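You operate a simulated robot arm through the tools that you are given. There is no shell and no other tool.

You run a simulated robot arm. Do the job below in one go: nothing can be reset, and whatever is moved stays where it is left.

TASK
Shut and tape the clamped carton and mark it with the blue marker.
Fine: both long flaps down, a stroke in the box of its grade and in no other; dispenser and marker go back. Set down upright: tape dispenser.

The check looks at the end state, three seconds after you hand in, the way a careful person would. Anything else that was tipped, shoved, dropped, spilled or broken makes it a failure.

THE ROBOT
A 6-joint arm with a two-finger gripper, fixed in place. Base frame: the origin is at the foot of the arm, x ahead of it, y to its left, z up; the work surface is at about z = 800. Units: mm, degrees, N and s.
Its first joint turns from -166.0 to 166.0 degrees. Payload 3.43 kg.
The TCP is the grasp point between the finger pads, 20 mm short of the fingertips. In the tool frame z runs along the fingers and y along their closing line. The gripper opens to 190 mm. The gripper's body begins 248 mm behind the TCP.
Orientation is that of the tool frame in the base frame, as [roll, pitch, yaw] about the fixed x, y, z axes, in that order (R = Rz(yaw) Ry(pitch) Rx(roll)). With the fingers straight down and closing along the base's y, the tool's x points along the base's -x, its y along +y and its z along -z.

THE INTERFACE
- The arm moves only by the tool send_rows. Its argument "motion" is a list of rows, each an object of numbers (a shift or turn left out is 0, a gripper value left out holds the last): "jaw": the finger opening in mm, from 0 to 190; "dx", "dy", "dz": the shift along the tool's x, y, z in units of 50 mm (1.0 is 50 mm); "ax", "ay", "az": the turn, a rotation vector about the tool's x, y, z in units of 5 degrees (1.0 is 5 degrees). In form: [{"jaw": .., "dx": .., "dy": .., "dz": .., "ax": .., "ay": .., "az": ..}, ...]. A call has 1 to 20 rows; each row shifts and turns the commanded pose from where the row before left it, along the tool's axes as they then stand. A call with a number of a shift or a turn outside -1 to 1 is refused whole. Rows are played at 5 a second. More than 50 mm and 8.6 degrees between two rows, or a gripper value outside its range, and nothing of the call is played. Where a pose cannot be reached the arm comes as near as it can. A force on the tool above 40 N (or 10 N above the force at the start of the call, whichever is more), or a blocked arm, ends the call early, and 0.2 s more pass. Each finger travels about 153 mm/s and halts on what it meets, pressing with about 43 N; the grip force reading is that of the motor and also rises with nothing between the fingers. The clock runs only during rows and for 0.2 s after the last one: add rows that do not move to give the fingers time. The reply holds the time, the measured pose of the TCP, the force on the tool along the base axes, the opening and the grip force, in the units named above and with some noise, with the torque about the TCP (base axes, N m) and any sound that the robot's microphone picked up, and new pictures: "pictures" is both (left out), scene, wrist or none.
- Cameras (640 x 400 px; columns grow to the right, rows downward): "scene" is fixed at [49.8, -649.5, 1721.4]; the picture's right is [0.92, -0.40, 0.00], its down [-0.24, -0.56, -0.79] and it looks along [0.32, 0.72, -0.61] (base axes); focal length 310 px, centre (320, 200). "wrist" rides on the gripper at [70, -8, -288] in the tool frame; the picture's right is [0.12, 0.99, 0.00], its down [-0.96, 0.12, -0.25] and it looks along [-0.24, 0.03, 0.97] (tool axes); focal length 261 px, centre (320, 200).
- raise_lower(by): slides the trunk up (or, below 0, down) by that many mm; the arm rides with it, the base frame stays. It gives what a move gives, with no picture.
- probe_pixels(camera, pixels): for up to 12 pixels [column, row] of the newest picture of that camera ("zoom" is the newest enlarged one), the place [x, y, z] in the base frame of the surface seen there, good to about 2 mm. No time passes.
- enlarge(camera, box): a new picture of the part [left, top, right, bottom] of that camera's present view, enlarged. No time passes.
- finish_job(): hands the job in; it is judged then, once.

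Leave the gripper open and the arm clear of the work at the hand-in unless told otherwise.

The tools are called after "Request:" as a command line: name --argument value ..., lists and objects as JSON in quotes. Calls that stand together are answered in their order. send_rows: Moves the arm, as the interface text tells. Its arguments: {"type":"object","properties":{"motion":{"type":"array","items":{"type":"object","properties":{"jaw":{"type":"number"},"dx":{"type":"number"},"dy":{"type":"number"},"dz":{"type":"number"},"ax":{"type":"number"},"ay":{"type":"number"},"az":{"type":"number"}}}},"pictures":{"type":"string","enum":["both","scene","wrist","none"]}},"required":["motion"]} The other tools are called the same way: raise_lower (by) slides the trunk up or down; probe_pixels (camera, pixels) gives the place of the surface under pixels of a picture; enlarge (camera, box) takes an enlarged picture of a part of a camera's view; finish_job () hands the job in.

At the start:

```text
time: 0.0
tcp_pos: [674.5, 299.0, 1335.6]
ee_rot: [179.9, 0.0, -180.0]
force: [0.4, 0.0, -0.6]
ft_torque: [0.04, 0.01, 0.04]
gripper_width: 190.1
gripper_force: 0.0
trunk travel left (down, up): [-225.0, 215.0]
```

scene: 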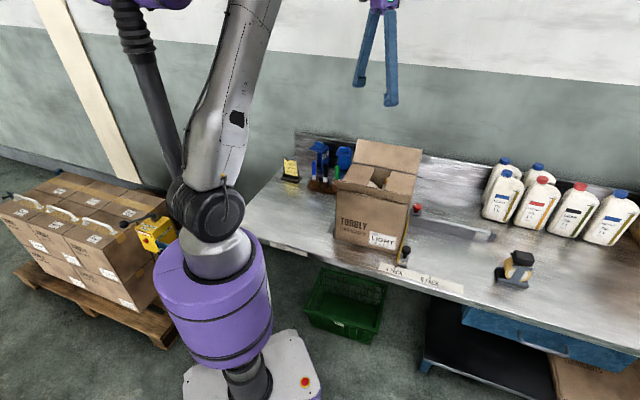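
wrist: 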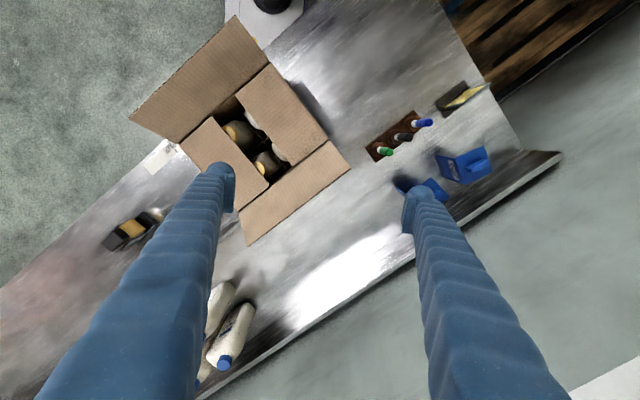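

I see the carton with open flaps around scene (375,200), a marker rack near (330,175), the tape dispenser near (517,268), and bottles. I'll enlarge several parts before moving anything.

Request:
enlarge --camera "scene" --box '[320, 130, 480, 290]'

Request:
enlarge --camera "scene" --box '[270, 130, 370, 210]'

Request:
enlarge --camera "scene" --box '[470, 230, 570, 310]'

Request:
enlarge --camera "wrist" --box '[120, 0, 360, 250]'

Request:
enlarge --camera "wrist" --box '[360, 60, 520, 220]'

```text
2.50 times, centred on (400, 210) of scene
```

zoom: 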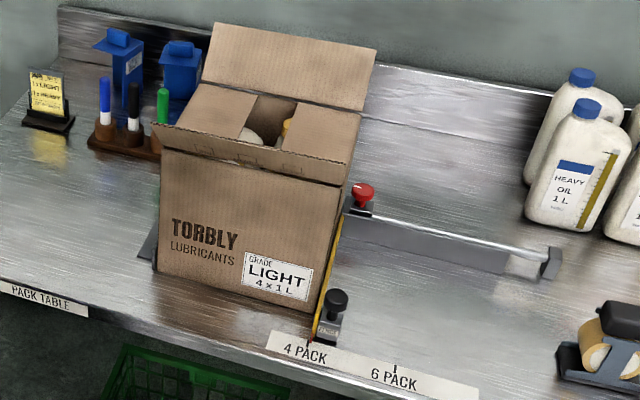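

```text
5.00 times, centred on (320, 170) of scene
```

zoom: 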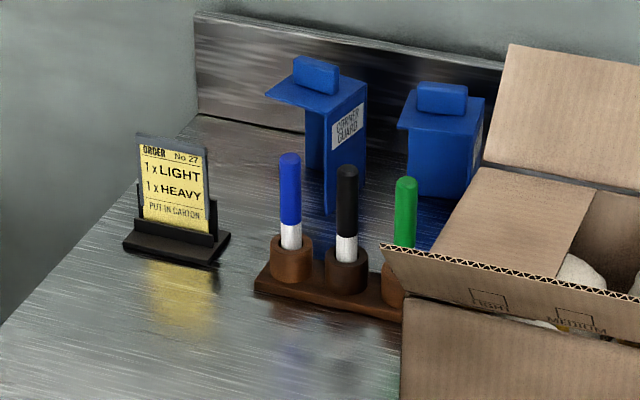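

```text
5.00 times, centred on (520, 270) of scene
```

zoom: 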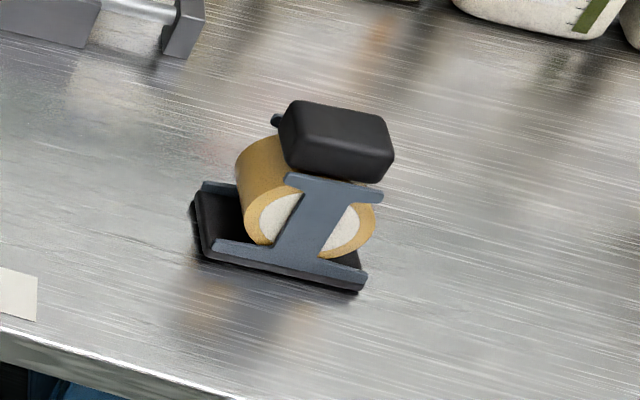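

```text
1.60 times, centred on (240, 125) of wrist
```

zoom: 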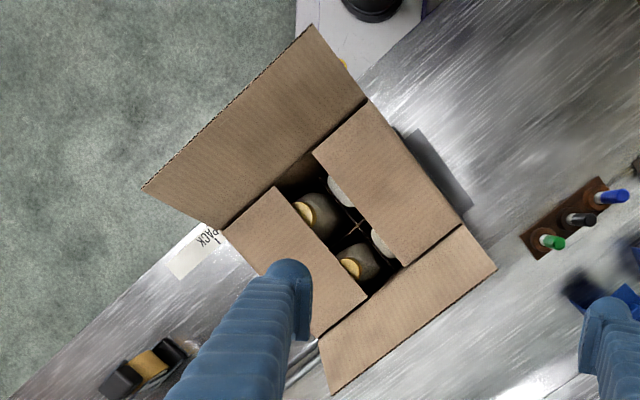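

```text
2.50 times, centred on (440, 140) of wrist
```

zoom: 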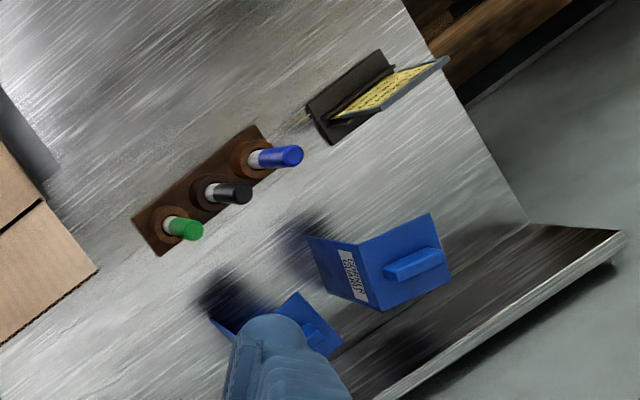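

Next I'll take tighter zooms of the flap print, the grade label, the order card and the carton's inside, so I can pick the right box.

Request:
enlarge --camera "scene" --box '[285, 155, 310, 185]'

Request:
enlarge --camera "scene" --box '[350, 170, 414, 210]'

Request:
enlarge --camera "scene" --box '[380, 195, 444, 285]'

Request:
enlarge --camera "wrist" --box '[200, 80, 310, 190]'

Request:
enlarge --camera "scene" --box '[475, 150, 640, 250]'

Request:
enlarge --camera "scene" --box '[0, 160, 180, 320]'

```text
13.33 times, centred on (298, 170) of scene
```

zoom: 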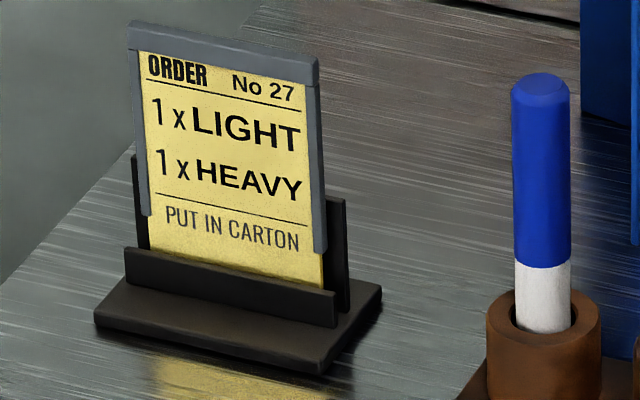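

```text
10.00 times, centred on (382, 190) of scene
```

zoom: 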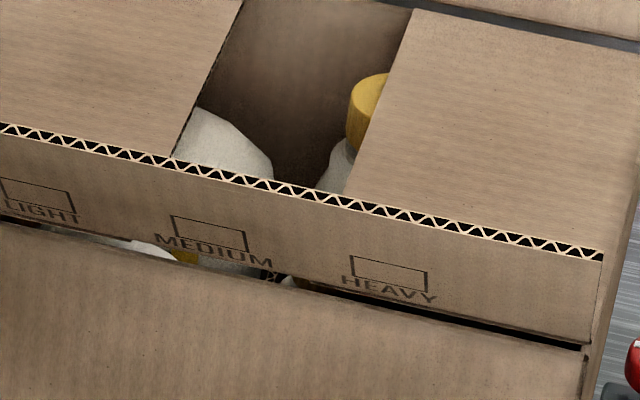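

```text
4.44 times, centred on (412, 240) of scene
```

zoom: 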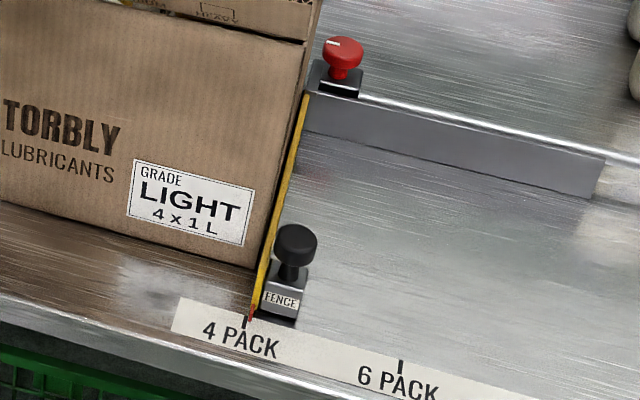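

```text
3.64 times, centred on (255, 135) of wrist
```

zoom: 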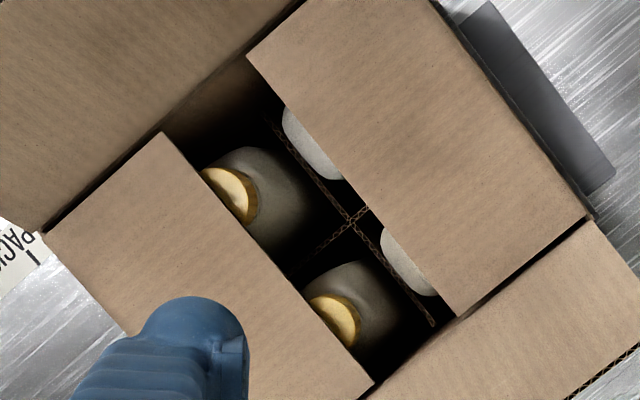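

```text
3.88 times, centred on (558, 200) of scene
```

zoom: 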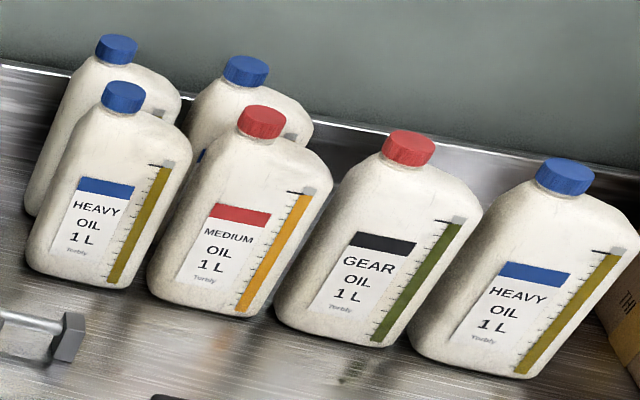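

```text
2.50 times, centred on (90, 240) of scene
```

zoom: 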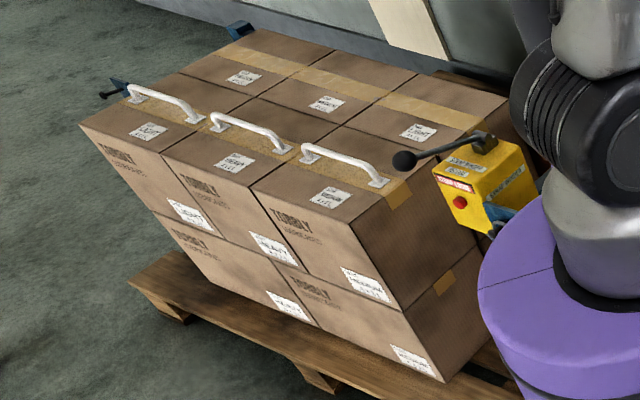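

The carton label reads LIGHT 4x1L, and the front flap has LIGHT / MEDIUM / HEAVY boxes on its outside. Next I'll measure the carton, flaps, marker and dispenser with the probe.

Request:
probe_pixels --camera "scene" --pixels '[[335, 235], [402, 263], [345, 189], [405, 205], [359, 181], [413, 195], [359, 140], [421, 150], [353, 166], [410, 174], [380, 172], [372, 220]]'

Request:
probe_pixels --camera "wrist" --pixels '[[237, 15], [130, 119], [177, 142], [257, 42], [268, 63], [327, 139], [350, 168], [246, 244], [240, 208], [272, 186], [182, 143], [222, 80]]'

Request:
probe_pixels --camera "scene" --pixels '[[328, 162], [328, 178], [339, 165], [351, 168], [328, 186], [333, 191], [414, 208], [403, 250], [440, 240], [490, 237], [294, 172], [380, 155]]'

Request:
probe_pixels --camera "scene" --pixels '[[529, 251], [546, 254], [545, 264], [527, 262], [520, 270], [523, 258], [512, 268], [515, 282], [542, 286], [531, 277], [510, 275], [525, 254]]'

```text
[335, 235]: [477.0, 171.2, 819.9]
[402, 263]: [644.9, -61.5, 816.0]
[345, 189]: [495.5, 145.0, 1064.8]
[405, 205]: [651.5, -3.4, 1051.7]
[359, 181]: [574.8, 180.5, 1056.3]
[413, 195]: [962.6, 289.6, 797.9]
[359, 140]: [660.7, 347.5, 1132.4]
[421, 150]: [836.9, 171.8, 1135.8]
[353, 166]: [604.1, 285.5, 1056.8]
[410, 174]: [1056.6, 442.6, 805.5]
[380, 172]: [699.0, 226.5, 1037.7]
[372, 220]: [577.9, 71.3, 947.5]
```

```text
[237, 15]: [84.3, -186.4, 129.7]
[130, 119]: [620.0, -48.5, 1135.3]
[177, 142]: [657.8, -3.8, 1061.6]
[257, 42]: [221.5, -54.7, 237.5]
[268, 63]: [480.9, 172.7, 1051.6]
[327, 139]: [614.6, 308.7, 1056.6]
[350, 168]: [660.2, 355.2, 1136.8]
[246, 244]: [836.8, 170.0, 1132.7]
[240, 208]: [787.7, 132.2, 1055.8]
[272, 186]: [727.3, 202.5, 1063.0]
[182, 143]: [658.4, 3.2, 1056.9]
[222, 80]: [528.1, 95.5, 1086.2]
```

```text
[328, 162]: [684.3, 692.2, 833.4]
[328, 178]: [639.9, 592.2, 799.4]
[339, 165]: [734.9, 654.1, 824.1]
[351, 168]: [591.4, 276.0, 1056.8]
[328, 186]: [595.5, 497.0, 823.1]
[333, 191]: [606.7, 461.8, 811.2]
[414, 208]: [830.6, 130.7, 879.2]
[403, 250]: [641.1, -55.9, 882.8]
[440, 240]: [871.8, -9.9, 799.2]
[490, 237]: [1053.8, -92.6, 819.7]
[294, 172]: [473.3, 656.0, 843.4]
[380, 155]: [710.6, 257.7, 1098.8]
```

```text
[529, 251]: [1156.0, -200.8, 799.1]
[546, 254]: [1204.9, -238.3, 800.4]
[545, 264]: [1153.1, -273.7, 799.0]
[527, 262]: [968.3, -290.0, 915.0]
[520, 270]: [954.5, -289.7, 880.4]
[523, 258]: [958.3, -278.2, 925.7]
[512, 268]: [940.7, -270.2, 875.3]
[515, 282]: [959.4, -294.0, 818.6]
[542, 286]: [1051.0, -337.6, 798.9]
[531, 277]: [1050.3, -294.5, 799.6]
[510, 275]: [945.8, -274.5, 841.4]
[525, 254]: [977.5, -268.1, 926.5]
```

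The carton's long axis runs along about (0.72, -0.69), its top is at z≈1057, and both long flaps stick out and up to z≈1135. The dispenser is at about (955, -285). I'll fly high over to the dispenser to look at it from above before touching anything.

Request:
send_rows --motion '[{"dx": -0.24, "dy": -0.97}, {"dx": -0.24, "dy": -0.97}, {"dx": -0.24, "dy": -0.97}, {"dx": -0.24, "dy": -0.97}, {"dx": -0.24, "dy": -0.97}, {"dx": -0.24, "dy": -0.97}, {"dx": -0.24, "dy": -0.97}, {"dx": -0.24, "dy": -0.97}, {"dx": -0.24, "dy": -0.97}, {"dx": -0.24, "dy": -0.97}, {"dx": -0.24, "dy": -0.97}, {"dx": -0.24, "dy": -0.97}, {"dz": 0.9}, {"dz": 0.9}, {"dz": 0.9}, {"dz": 0.9}]'

```text
time: 3.4
tcp_pos: [817.9, -281.7, 1154.9]
ee_rot: [179.9, -0.1, -180.0]
force: [0.1, -0.7, -0.1]
ft_torque: [-0.04, 0.06, -0.03]
gripper_width: 190.0
gripper_force: 0.1
trunk travel left (down, up): [-225.0, 215.0]
```

scene: 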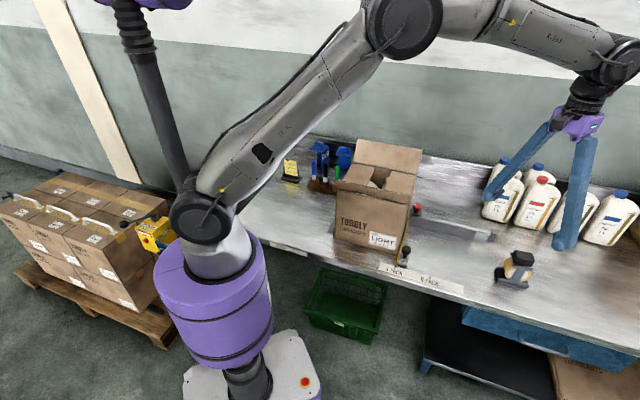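
wrist: 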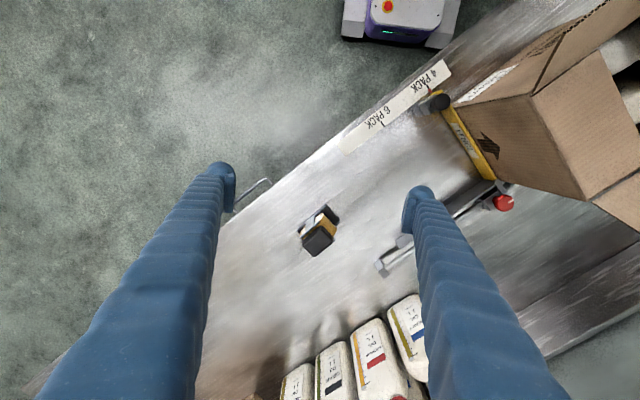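

The dispenser sits at wrist (318,230), and there's a dark mark on the carton's side at wrist (486,146). I'll zoom on both.

Request:
enlarge --camera "wrist" --box '[280, 190, 360, 270]'

Request:
probe_pixels --camera "zoom" --pixels '[[260, 370], [330, 400], [250, 440], [150, 350], [200, 240], [330, 190], [370, 110], [440, 180], [160, 220], [300, 100], [390, 260], [290, 500]]'

Request:
enlarge --camera "wrist" --box '[400, 50, 640, 260]'

```text
5.00 times, centred on (320, 230) of wrist
```

zoom: 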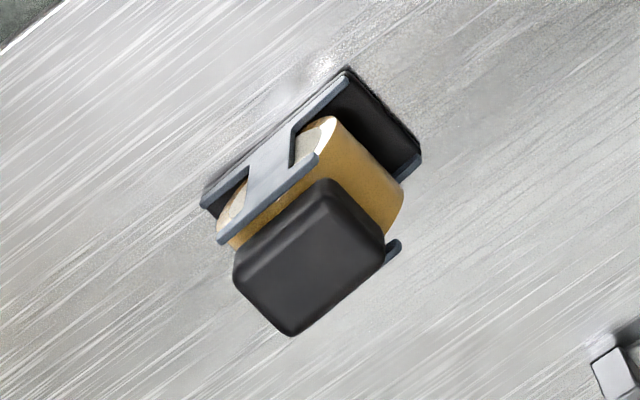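

```text
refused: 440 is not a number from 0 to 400
```

```text
1.90 times, centred on (520, 155) of wrist
```

zoom: 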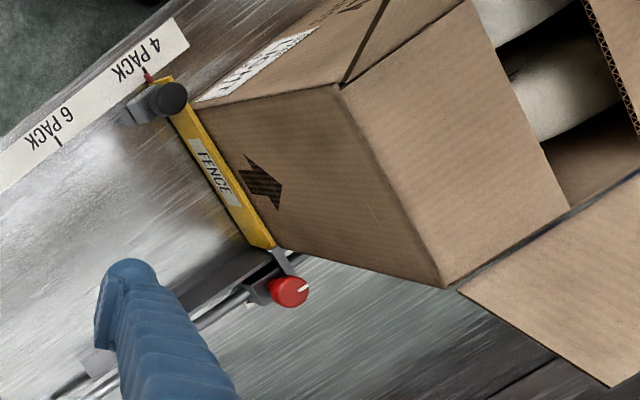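

The dispenser has a black block handle on top, a roll between side plates, and a base plate. I'll re-zoom it and probe its outline.

Request:
enlarge --camera "wrist" --box '[280, 190, 360, 270]'

Request:
probe_pixels --camera "zoom" --pixels '[[322, 192], [374, 240], [295, 322], [245, 260], [310, 250], [393, 250], [355, 130], [345, 78], [412, 165], [210, 195], [230, 235], [270, 160]]'

```text
5.00 times, centred on (320, 230) of wrist
```

zoom: 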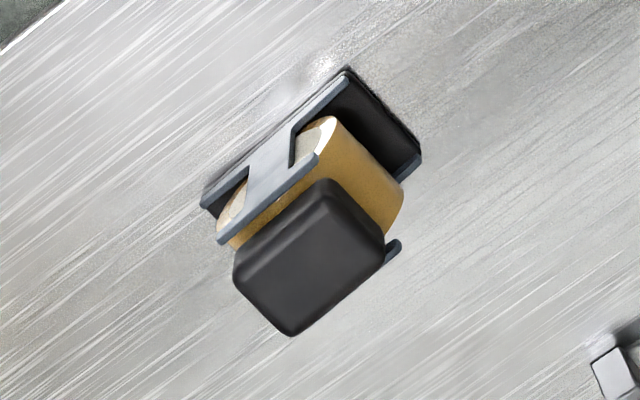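

```text
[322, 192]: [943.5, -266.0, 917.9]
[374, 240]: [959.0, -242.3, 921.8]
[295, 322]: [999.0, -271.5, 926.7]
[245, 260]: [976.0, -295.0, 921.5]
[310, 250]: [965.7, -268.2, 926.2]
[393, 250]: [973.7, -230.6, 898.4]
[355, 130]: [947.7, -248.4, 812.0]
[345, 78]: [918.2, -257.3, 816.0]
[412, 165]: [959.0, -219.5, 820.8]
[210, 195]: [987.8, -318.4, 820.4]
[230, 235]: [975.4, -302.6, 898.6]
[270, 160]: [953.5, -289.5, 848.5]
```

The handle top is centred near (969,-269,927), and the long axis lies along (0.75,-0.66), nearly parallel to the carton seam. I'll tilt the wrist to view the dispenser from the side and find the tape outlet.

Request:
send_rows --motion '[{"dz": 1.0}, {"dz": 1.0}, {"dz": 1.0}, {"dz": 1.0}, {"ay": -1}, {"ay": -1}, {"ay": -1}, {"ay": -1}, {"ay": -1}, {"ay": -1}, {"ay": -1}, {"ay": -1}, {"ay": -1}, {}]'

Request:
enlarge --camera "wrist" --box '[240, 130, 400, 250]'

```text
time: 6.4
tcp_pos: [819.0, -283.2, 956.5]
ee_rot: [179.9, 45.0, -179.9]
force: [0.8, -0.3, -0.9]
ft_torque: [0.07, -0.02, 0.05]
gripper_width: 189.9
gripper_force: 0.2
trunk travel left (down, up): [-225.0, 215.0]
```

scene: 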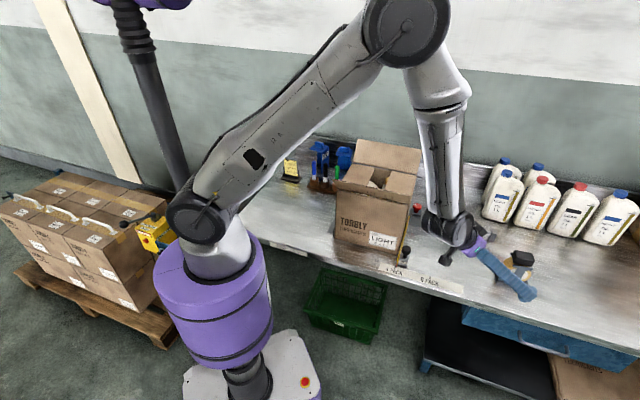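
wrist: 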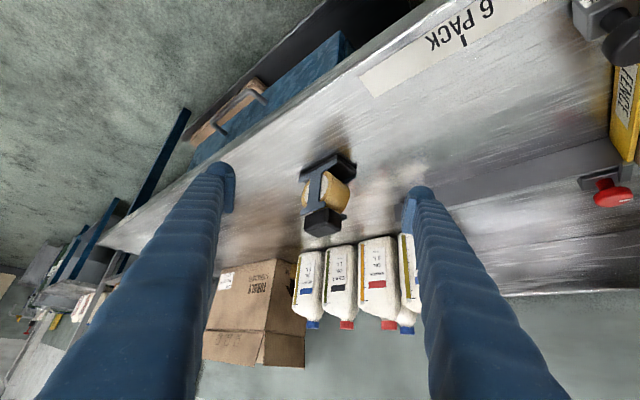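

```text
3.33 times, centred on (320, 190) of wrist
```

zoom: 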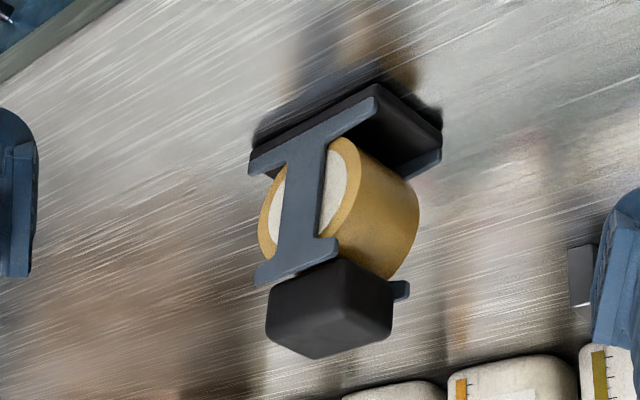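

The view is inverted, but the shape is clear: base, H-shaped side plates, roll, and handle. I'll zoom further for a roller, cutter or labels.

Request:
enlarge --camera "wrist" --box '[290, 140, 370, 240]'

Request:
enlarge --camera "scene" --box '[490, 240, 545, 300]'

```text
4.00 times, centred on (330, 190) of wrist
```

zoom: 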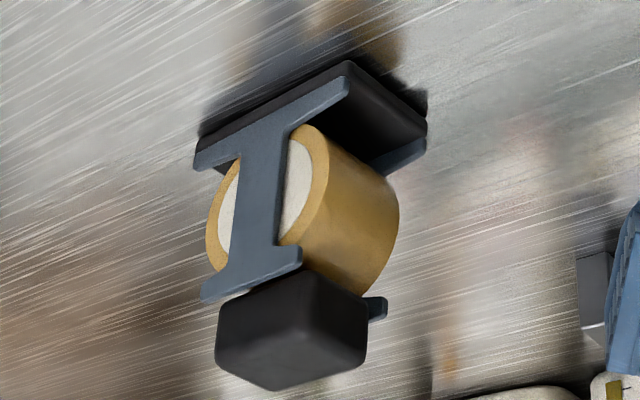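

```text
6.67 times, centred on (518, 270) of scene
```

zoom: 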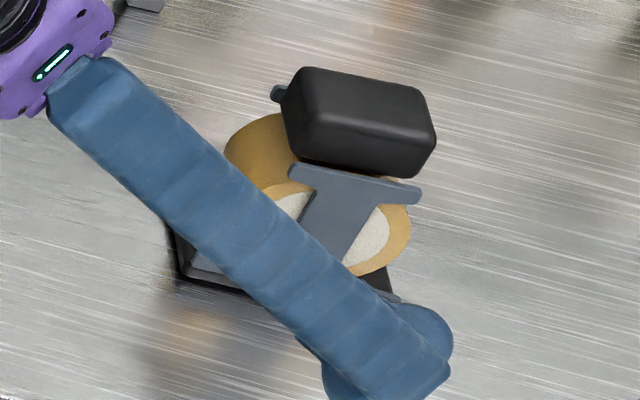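

The dispenser's outlet isn't visible from here, so I'll inspect it once it's held. Flaps come first. I'll untilt, rise to z≈1330, then go in front of the near flap.

Request:
send_rows --motion '[{"ay": 1}, {"ay": 1}, {"ay": 1}, {"ay": 1}, {"ay": 1}, {"ay": 1}, {"ay": 1}, {"ay": 1}, {"ay": 1}, {"dz": -0.93}, {"dz": -0.93}, {"dz": -0.93}, {"dz": -0.93}, {"dz": -0.93}, {"dz": -0.93}, {"dz": -0.93}, {"dz": -0.93}]' --pictures "none"

Request:
send_rows --motion '[{"dx": 0.711, "dy": 0.66}, {"dx": 0.711, "dy": 0.66}, {"dx": 0.711, "dy": 0.66}, {"dx": 0.711, "dy": 0.66}, {"dx": 0.711, "dy": 0.66}, {"dx": 0.711, "dy": 0.66}, {"dx": 0.711, "dy": 0.66}, {"dx": 0.711, "dy": 0.66}, {"dx": 0.711, "dy": 0.66}, {"az": -0.92, "jaw": 120}, {"az": -0.92}, {"az": -0.92}, {"az": -0.92}, {"az": -0.92}, {"az": -0.92}, {"az": -0.92}, {"az": -0.92}, {"az": -0.92}, {"az": -0.92}]'

```text
time: 10.0
tcp_pos: [819.2, -282.3, 1327.4]
ee_rot: [-180.0, -0.1, 180.0]
force: [-0.5, -0.4, 0.4]
ft_torque: [-0.03, -0.04, 0.02]
gripper_width: 189.9
gripper_force: 0.1
trunk travel left (down, up): [-225.0, 215.0]
```

```text
time: 14.0
tcp_pos: [497.6, 13.7, 1327.2]
ee_rot: [180.0, 0.0, -133.9]
force: [-0.1, -0.1, 0.8]
ft_torque: [-0.01, 0.01, -0.01]
gripper_width: 120.3
gripper_force: 0.1
trunk travel left (down, up): [-225.0, 215.0]
```

scene: 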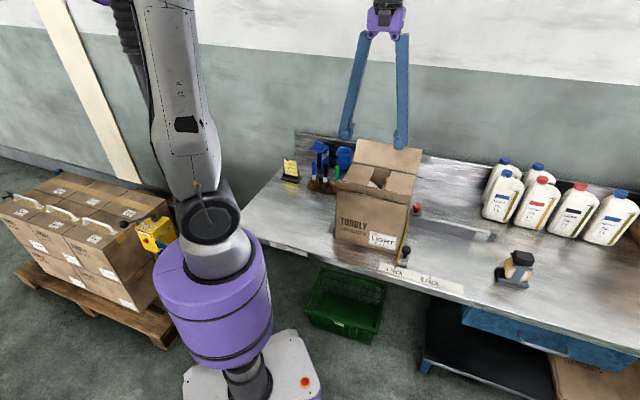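
wrist: 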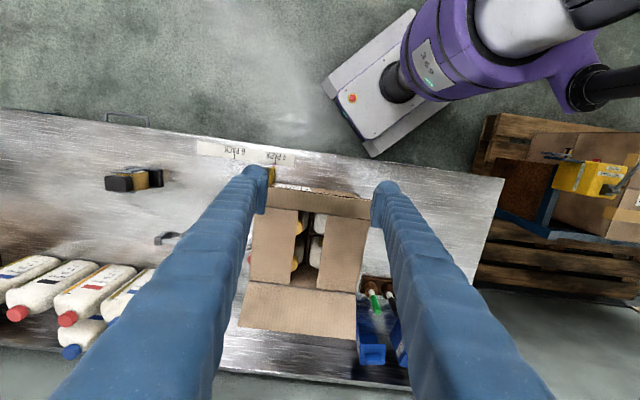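

The tool is now squared to the carton: tool x points out the front, y along the seam. I'll lower the open fingers outside the front flap to tip z≈1090, then push the flap inward past vertical.

Request:
send_rows --motion '[{"dz": 0.87}, {"dz": 0.87}, {"dz": 0.87}, {"dz": 0.87}, {"dz": 0.87}, {}]'

```text
time: 15.4
tcp_pos: [498.5, 14.0, 1110.2]
ee_rot: [-179.9, -0.1, -134.2]
force: [0.0, -0.1, 0.6]
ft_torque: [-0.01, -0.02, 0.02]
gripper_width: 120.2
gripper_force: 0.0
trunk travel left (down, up): [-225.0, 215.0]
```

scene: 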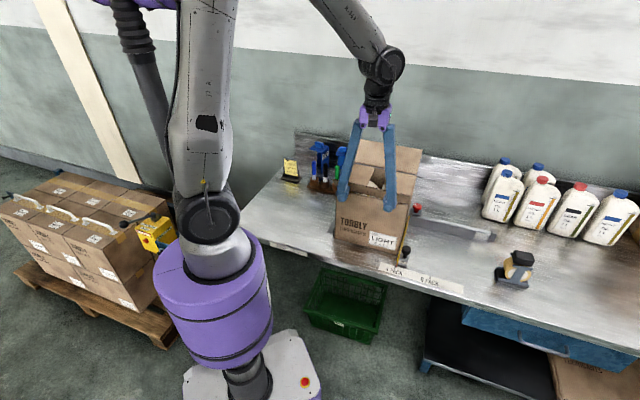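
wrist: 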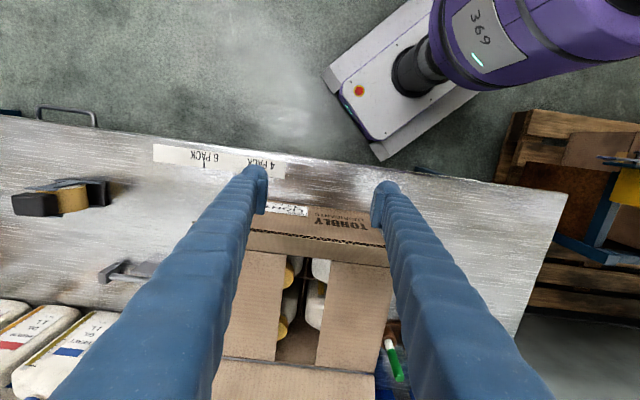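

The fingers are outside the flap. I'll push inward (tool -x) in 20 mm steps.

Request:
send_rows --motion '[{"dx": -0.4}, {"dx": -0.4}, {"dx": -0.4}, {"dx": -0.4}, {"dx": -0.4}, {}]'

Request:
enlarge --camera "scene" --box '[320, 130, 440, 230]'

```text
time: 16.8
tcp_pos: [567.2, 86.0, 1110.1]
ee_rot: [-180.0, 0.0, -134.0]
force: [-0.3, -0.1, -0.2]
ft_torque: [-0.02, 0.0, 0.0]
gripper_width: 120.1
gripper_force: 0.0
trunk travel left (down, up): [-225.0, 215.0]
```

scene: 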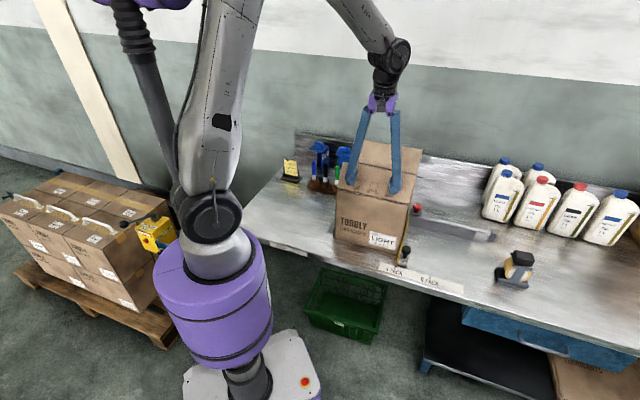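
wrist: 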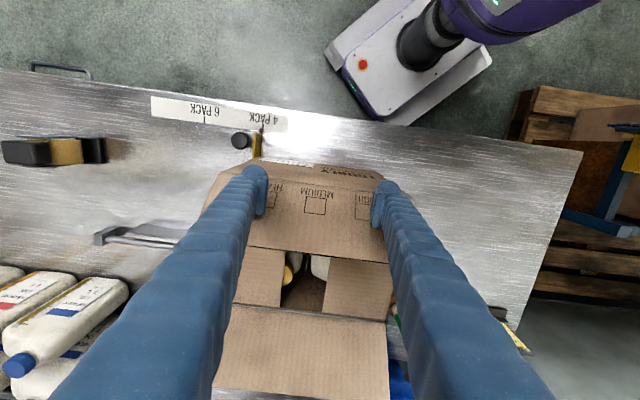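

```text
4.00 times, centred on (380, 180) of scene
```

zoom: 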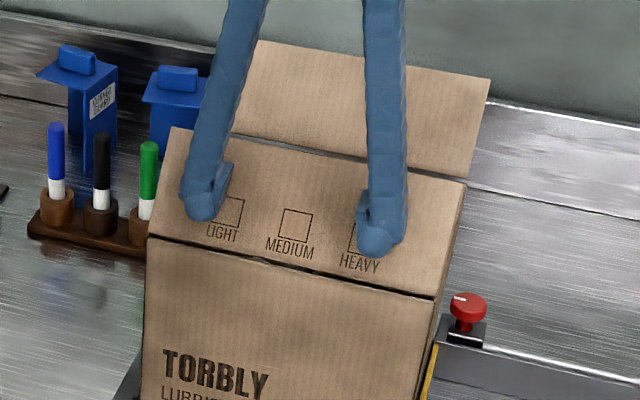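

The front flap has folded past vertical with almost no force. I'll continue inward and down to lay it flat.

Request:
send_rows --motion '[{"dx": -0.4, "dz": 0.1}, {"dx": -0.4, "dz": 0.16}, {"dx": -0.3, "dz": 0.2}, {"dz": 0.1}, {"dz": 0.1}, {}]'

Request:
enlarge --camera "scene" --box '[320, 130, 440, 230]'

```text
time: 18.2
tcp_pos: [605.7, 125.4, 1078.6]
ee_rot: [-180.0, 0.2, -134.0]
force: [-2.1, 2.0, 16.4]
ft_torque: [0.15, 0.32, -0.04]
gripper_width: 120.3
gripper_force: 0.5
trunk travel left (down, up): [-225.0, 215.0]
```

scene: 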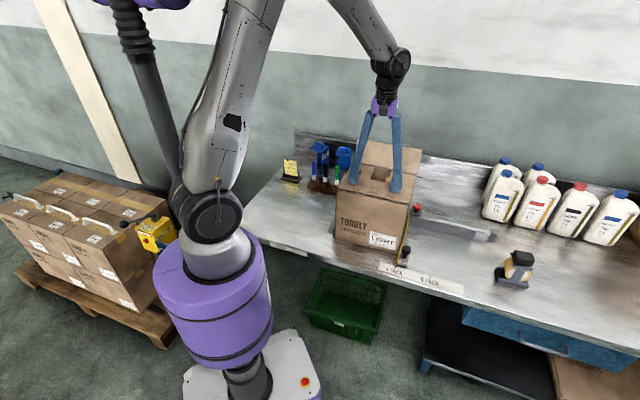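
wrist: 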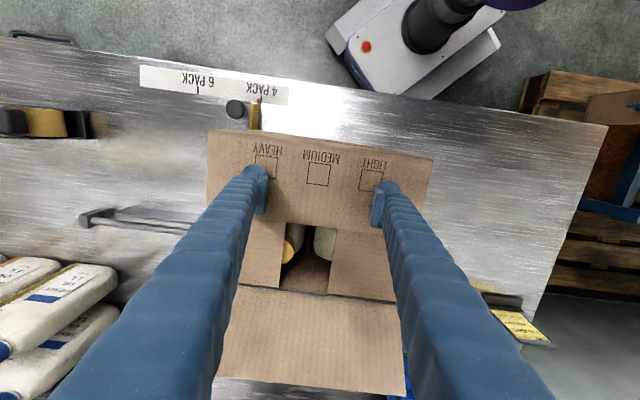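

```text
4.00 times, centred on (380, 180) of scene
```

zoom: 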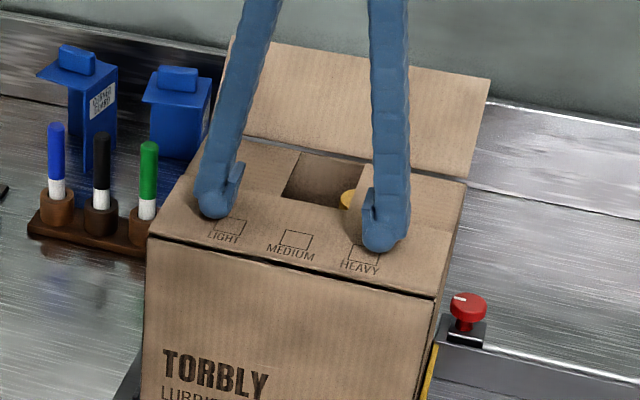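

The front flap is flat and I'm pressing with 16 N. I'll lift slowly and see if it stays.

Request:
send_rows --motion '[{"dz": -0.4}, {"dz": -1}, {"dz": -1}, {"dz": -1}, {"dz": -1}, {}]'

Request:
enlarge --camera "scene" --box '[320, 130, 440, 230]'

Request:
probe_pixels --camera "zoom" --pixels '[[200, 160], [430, 230], [300, 200], [230, 235], [290, 245], [360, 260], [180, 220], [420, 270]]'

```text
time: 19.6
tcp_pos: [606.6, 124.1, 1295.9]
ee_rot: [-180.0, -0.1, -134.0]
force: [-1.0, 0.9, 0.2]
ft_torque: [0.01, 0.01, -0.01]
gripper_width: 119.8
gripper_force: 0.1
trunk travel left (down, up): [-225.0, 215.0]
```

scene: 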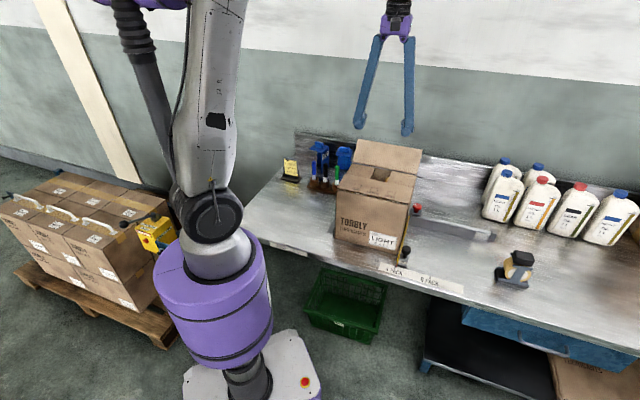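
wrist: 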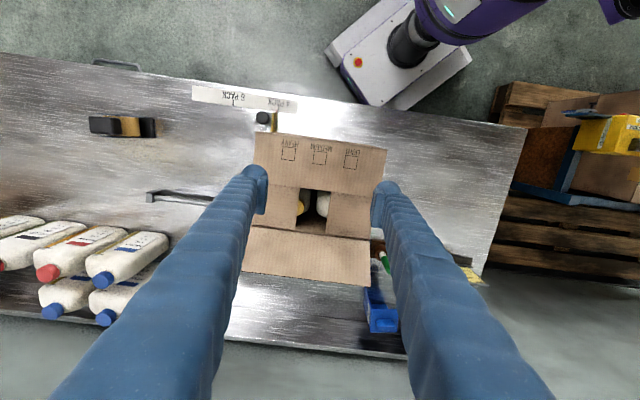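

```text
4.00 times, centred on (380, 180) of scene
```

zoom: 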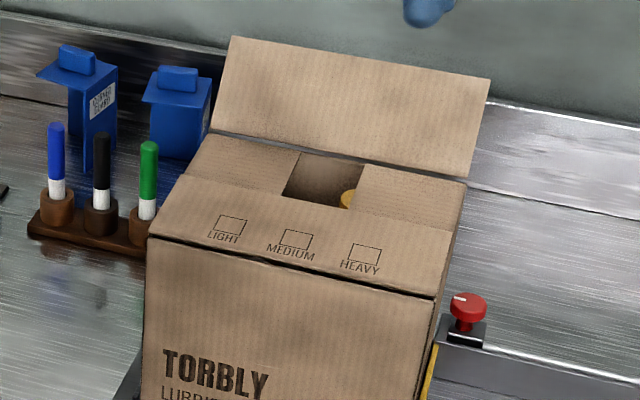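

```text
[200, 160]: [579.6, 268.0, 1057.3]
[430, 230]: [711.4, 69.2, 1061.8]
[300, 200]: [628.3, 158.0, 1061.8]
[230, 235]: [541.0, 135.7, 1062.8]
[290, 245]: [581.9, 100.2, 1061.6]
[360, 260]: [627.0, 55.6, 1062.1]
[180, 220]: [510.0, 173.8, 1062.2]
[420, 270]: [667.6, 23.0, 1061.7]
```

The front flap stays flat at z≈1062. Now the back flap: cross over it, drop behind, and pull it forward.

Request:
send_rows --motion '[{"dx": -0.98}, {"dx": -0.98}, {"dx": -0.98}, {"dx": -0.98}, {"dx": -0.98}, {"dz": 0.93}, {"dz": 0.93}, {"dz": 0.93}, {"dz": 0.93}, {}]'

Request:
enlarge --camera "scene" --box '[320, 120, 440, 220]'

```text
time: 21.8
tcp_pos: [776.6, 301.2, 1111.3]
ee_rot: [-179.9, 0.0, -134.1]
force: [-0.6, -0.1, 0.5]
ft_torque: [0.0, -0.01, 0.01]
gripper_width: 120.1
gripper_force: 0.1
trunk travel left (down, up): [-225.0, 215.0]
```

scene: 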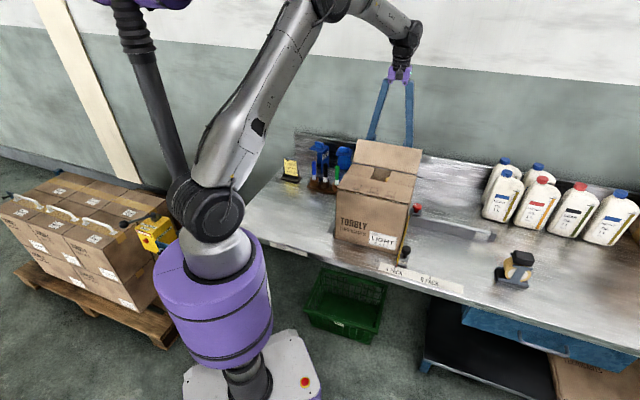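
wrist: 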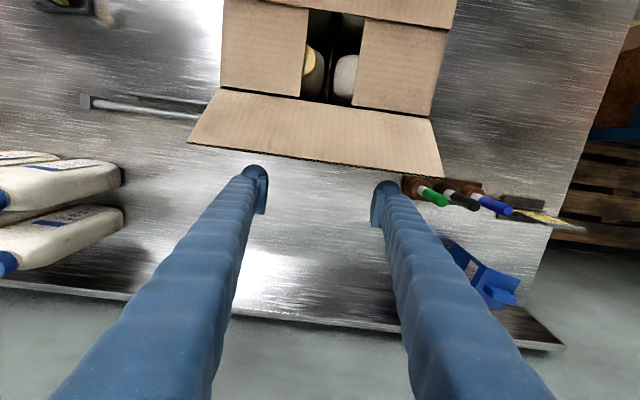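

```text
4.00 times, centred on (380, 170) of scene
```

zoom: 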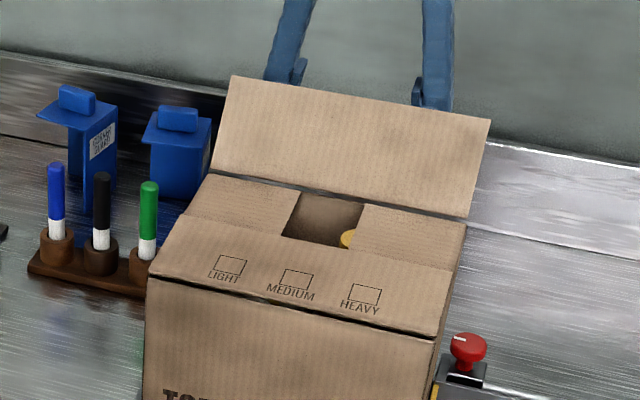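

The fingers are behind the back flap. I'll pull it in 110 mm, then another 55 mm with a descent.

Request:
send_rows --motion '[{"dx": 0.4}, {"dx": 0.4}, {"dx": 0.4}, {"dx": 0.4}, {"dx": 0.4}, {"dx": 0.2}, {"dx": 0.4, "dz": 0.1}, {"dx": 0.4, "dz": 0.16}, {"dx": 0.3, "dz": 0.2}, {"dz": 0.1}, {"dz": 0.08}, {}]'

Request:
enlarge --camera "scene" --box '[320, 120, 440, 220]'

```text
time: 24.4
tcp_pos: [662.9, 184.2, 1079.0]
ee_rot: [-179.9, 0.0, -134.0]
force: [0.8, 0.4, 1.1]
ft_torque: [-0.02, -0.06, -0.02]
gripper_width: 120.1
gripper_force: 0.1
trunk travel left (down, up): [-225.0, 215.0]
```

scene: 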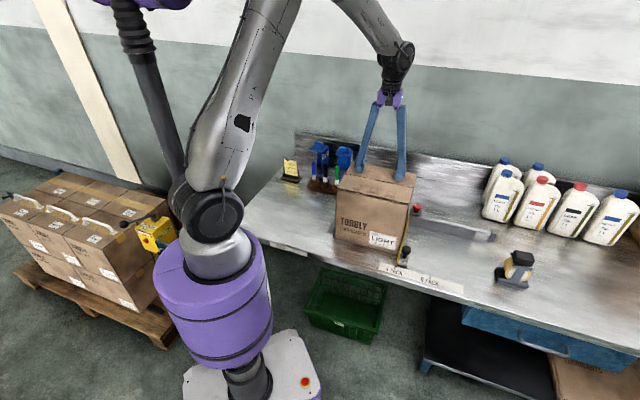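
wrist: 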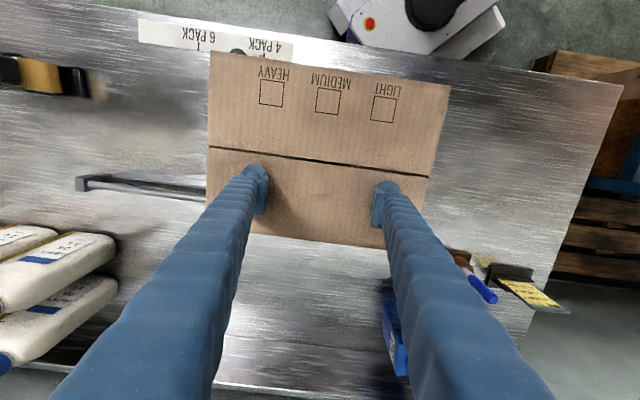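

```text
4.00 times, centred on (380, 170) of scene
```

zoom: 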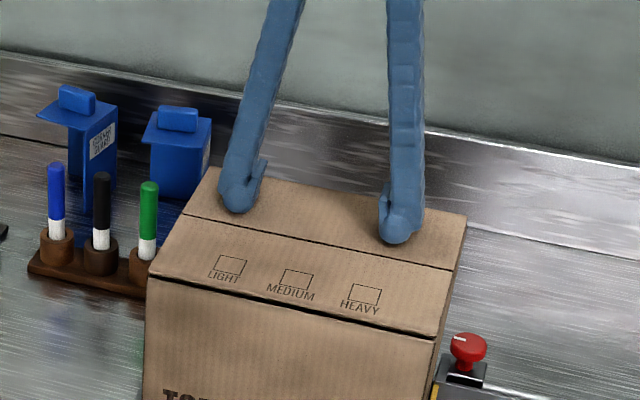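

The back flap is nearly flat. I'll press 4 mm further, then lift and check both flaps.

Request:
send_rows --motion '[{"dz": 0.04}, {"dz": 0.04}, {}]' --pictures "none"

Request:
send_rows --motion '[{"dz": -0.4}, {"dz": -1}, {"dz": -1}, {"dz": -1}, {"dz": -1}, {"dz": -0.6}, {}]'

Request:
probe_pixels --camera "wrist" --pixels '[[320, 200], [320, 170], [320, 150]]'

Request:
enlarge --camera "scene" --box '[320, 140, 440, 220]'

Request:
probe_pixels --camera "zoom" --pixels '[[208, 168], [145, 280], [185, 222], [465, 225], [435, 345], [450, 280], [300, 180], [420, 220], [240, 190], [230, 268], [290, 278], [300, 240]]'

```text
time: 25.2
tcp_pos: [661.7, 183.7, 1077.6]
ee_rot: [-179.8, 0.3, -134.0]
force: [3.4, 1.8, 33.0]
ft_torque: [0.85, 0.33, 0.01]
gripper_width: 120.3
gripper_force: 0.2
trunk travel left (down, up): [-225.0, 215.0]
```

```text
time: 26.8
tcp_pos: [662.2, 183.2, 1326.3]
ee_rot: [180.0, 0.0, -134.0]
force: [-0.3, -0.7, 0.4]
ft_torque: [0.01, -0.01, 0.0]
gripper_width: 119.9
gripper_force: 0.1
trunk travel left (down, up): [-225.0, 215.0]
```

scene: 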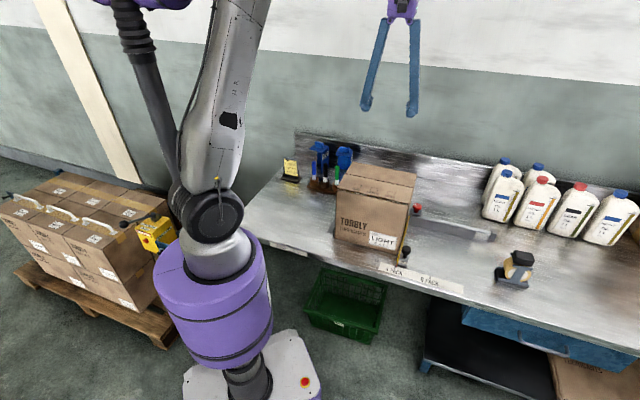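
wrist: 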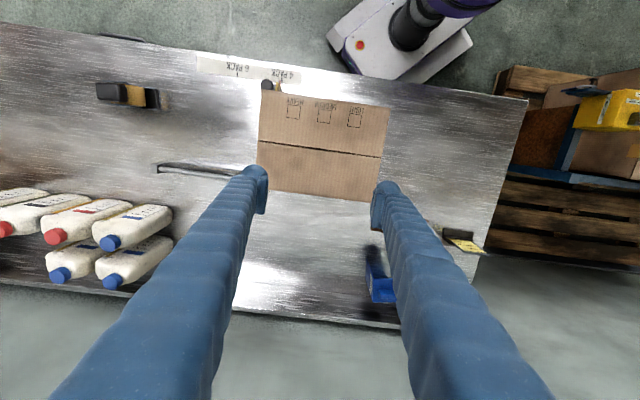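

```text
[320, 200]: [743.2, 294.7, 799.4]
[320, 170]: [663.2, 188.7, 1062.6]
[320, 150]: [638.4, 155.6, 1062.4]
```

```text
5.00 times, centred on (380, 180) of scene
```

zoom: 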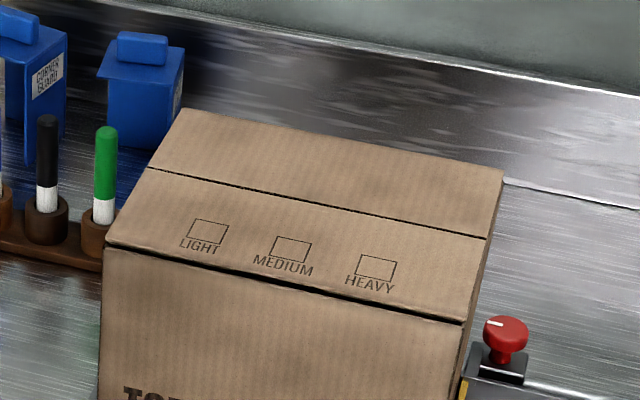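

```text
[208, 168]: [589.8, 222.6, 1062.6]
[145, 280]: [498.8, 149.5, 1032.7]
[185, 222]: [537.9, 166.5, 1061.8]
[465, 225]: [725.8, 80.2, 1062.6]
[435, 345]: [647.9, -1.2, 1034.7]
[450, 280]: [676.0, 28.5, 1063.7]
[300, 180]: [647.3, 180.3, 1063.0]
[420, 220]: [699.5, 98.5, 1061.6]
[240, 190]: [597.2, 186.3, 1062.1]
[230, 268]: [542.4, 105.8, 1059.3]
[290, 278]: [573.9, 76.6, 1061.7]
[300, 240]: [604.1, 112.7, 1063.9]
```

Both flaps lie flat and stay down. Now I'll measure the seam ends, carton top corners, and the LIGHT box.

Request:
probe_pixels --camera "zoom" --pixels '[[197, 219], [228, 224], [220, 244], [188, 239], [208, 231], [150, 169], [484, 238], [317, 203], [186, 110], [500, 171], [105, 240], [464, 322]]'

Request:
enlarge --camera "wrist" --box '[250, 80, 400, 210]'

Request:
probe_pixels --camera "zoom" --pixels '[[430, 120], [475, 123], [470, 176], [425, 172], [450, 148], [30, 252], [285, 285], [553, 318], [45, 55], [588, 110], [30, 430]]'

```text
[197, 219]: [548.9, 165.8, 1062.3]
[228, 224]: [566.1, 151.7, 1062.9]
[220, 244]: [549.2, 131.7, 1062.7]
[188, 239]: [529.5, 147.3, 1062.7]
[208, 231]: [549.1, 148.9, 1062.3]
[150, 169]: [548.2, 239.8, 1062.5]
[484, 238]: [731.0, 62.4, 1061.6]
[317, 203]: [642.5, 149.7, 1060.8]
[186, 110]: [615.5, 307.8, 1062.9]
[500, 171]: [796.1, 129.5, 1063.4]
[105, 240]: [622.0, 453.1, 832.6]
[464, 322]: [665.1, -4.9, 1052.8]
```

```text
3.08 times, centred on (325, 145) of wrist
```

zoom: 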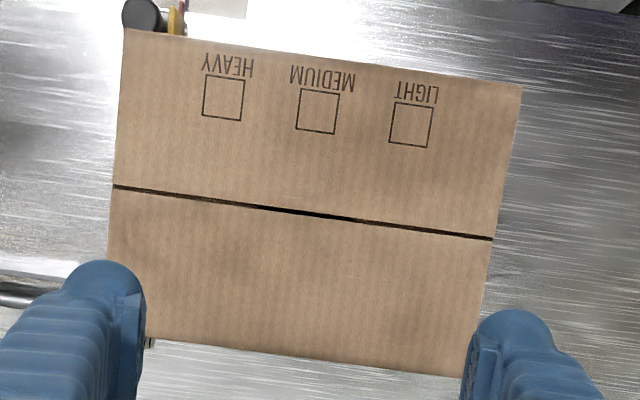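

```text
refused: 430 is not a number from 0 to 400
```

The LIGHT box centre is at about (549,149,1062). The seam runs from (548,240) to (731,62). Next I'll fly to just above the dispenser, keeping this yaw so the fingers close along its long axis, and check reach.

Request:
send_rows --motion '[{"dx": 0.209, "dy": -0.93}, {"dx": 0.209, "dy": -0.93}, {"dx": 0.209, "dy": -0.93}, {"dx": 0.209, "dy": -0.93}, {"dx": 0.209, "dy": -0.93}, {"dx": 0.209, "dy": -0.93}, {"dx": 0.209, "dy": -0.93}, {"dx": 0.209, "dy": -0.93}, {"dx": 0.209, "dy": -0.93}, {"dx": 0.209, "dy": -0.93}, {"dx": 0.209, "dy": -0.93}, {"dz": 0.9}, {"dz": 0.9}, {"dz": 0.9}, {"dz": 0.9}, {"dz": 0.9}, {}]'

Request:
enlarge --camera "wrist" --box '[260, 110, 400, 210]'

```text
time: 30.4
tcp_pos: [889.9, -224.2, 1075.8]
ee_rot: [-180.0, 0.1, -134.0]
force: [0.2, -0.6, 0.3]
ft_torque: [0.05, -0.06, -0.04]
gripper_width: 120.2
gripper_force: 0.0
out of reach, approached as far as the arm can: row 9, 10, 11
trunk travel left (down, up): [-225.0, 215.0]
```

scene: 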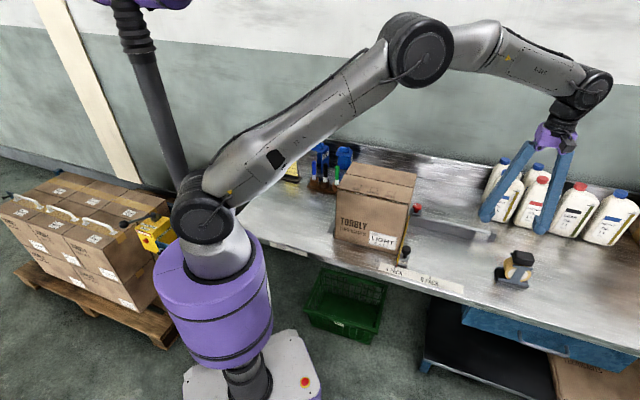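
wrist: 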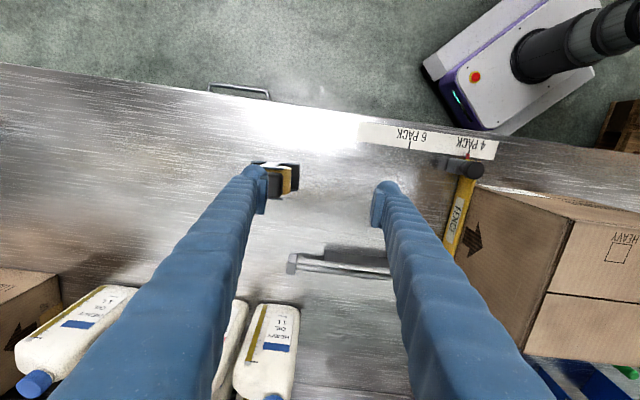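

```text
4.00 times, centred on (330, 160) of wrist
```

zoom: 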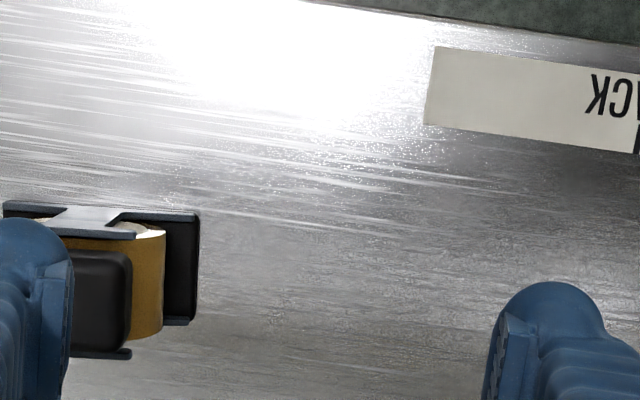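

The arm ran short of reach at that height. I'll go lower, where the arm reaches further, then move outward over the handle.

Request:
send_rows --motion '[{"dz": 0.9}, {"dz": 0.9}, {"dx": -0.15, "dy": -0.59}, {"dx": -0.15, "dy": -0.59}, {"dx": -0.15, "dy": -0.59}, {}]'

Request:
enlarge --camera "wrist" --box '[240, 120, 400, 220]'

```text
time: 31.8
tcp_pos: [967.4, -268.1, 986.4]
ee_rot: [180.0, 0.1, -134.0]
force: [0.0, -0.5, 0.3]
ft_torque: [0.0, -0.01, 0.0]
gripper_width: 120.2
gripper_force: 0.0
trunk travel left (down, up): [-225.0, 215.0]
```

scene: 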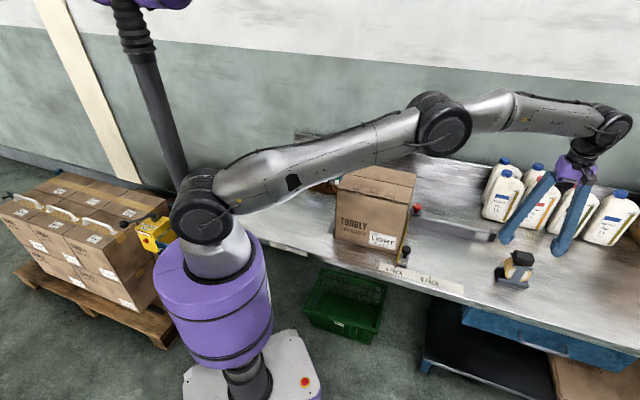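
wrist: 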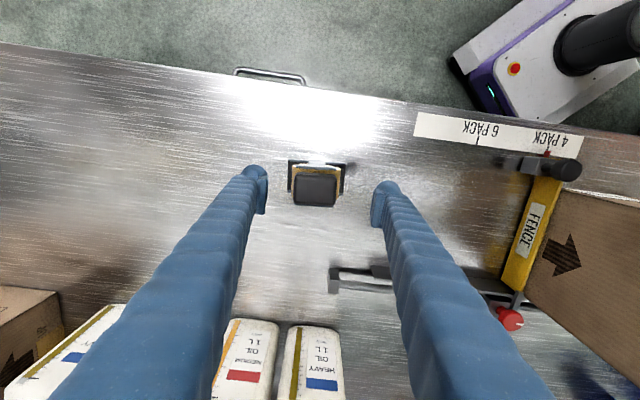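

```text
4.00 times, centred on (320, 170) of wrist
```

zoom: 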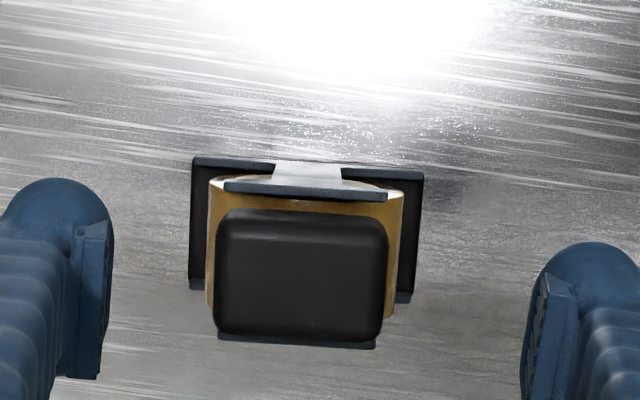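

The tool now reaches above the handle, and the dispenser is symmetric and squared to my fingers. I'll probe the handle edges to centre the grasp.

Request:
probe_pixels --camera "zoom" --pixels '[[222, 270], [380, 270], [300, 218], [300, 325], [300, 270], [228, 225], [375, 230], [376, 325], [222, 320], [195, 165], [418, 178], [300, 342]]'

```text
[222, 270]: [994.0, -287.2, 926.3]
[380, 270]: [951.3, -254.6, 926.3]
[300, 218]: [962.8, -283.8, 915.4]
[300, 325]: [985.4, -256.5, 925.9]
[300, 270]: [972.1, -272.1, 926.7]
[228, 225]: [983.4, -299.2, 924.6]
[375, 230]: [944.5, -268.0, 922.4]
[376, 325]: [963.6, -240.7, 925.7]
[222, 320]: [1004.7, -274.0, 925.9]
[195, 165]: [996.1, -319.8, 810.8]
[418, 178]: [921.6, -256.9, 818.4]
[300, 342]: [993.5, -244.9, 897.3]
```

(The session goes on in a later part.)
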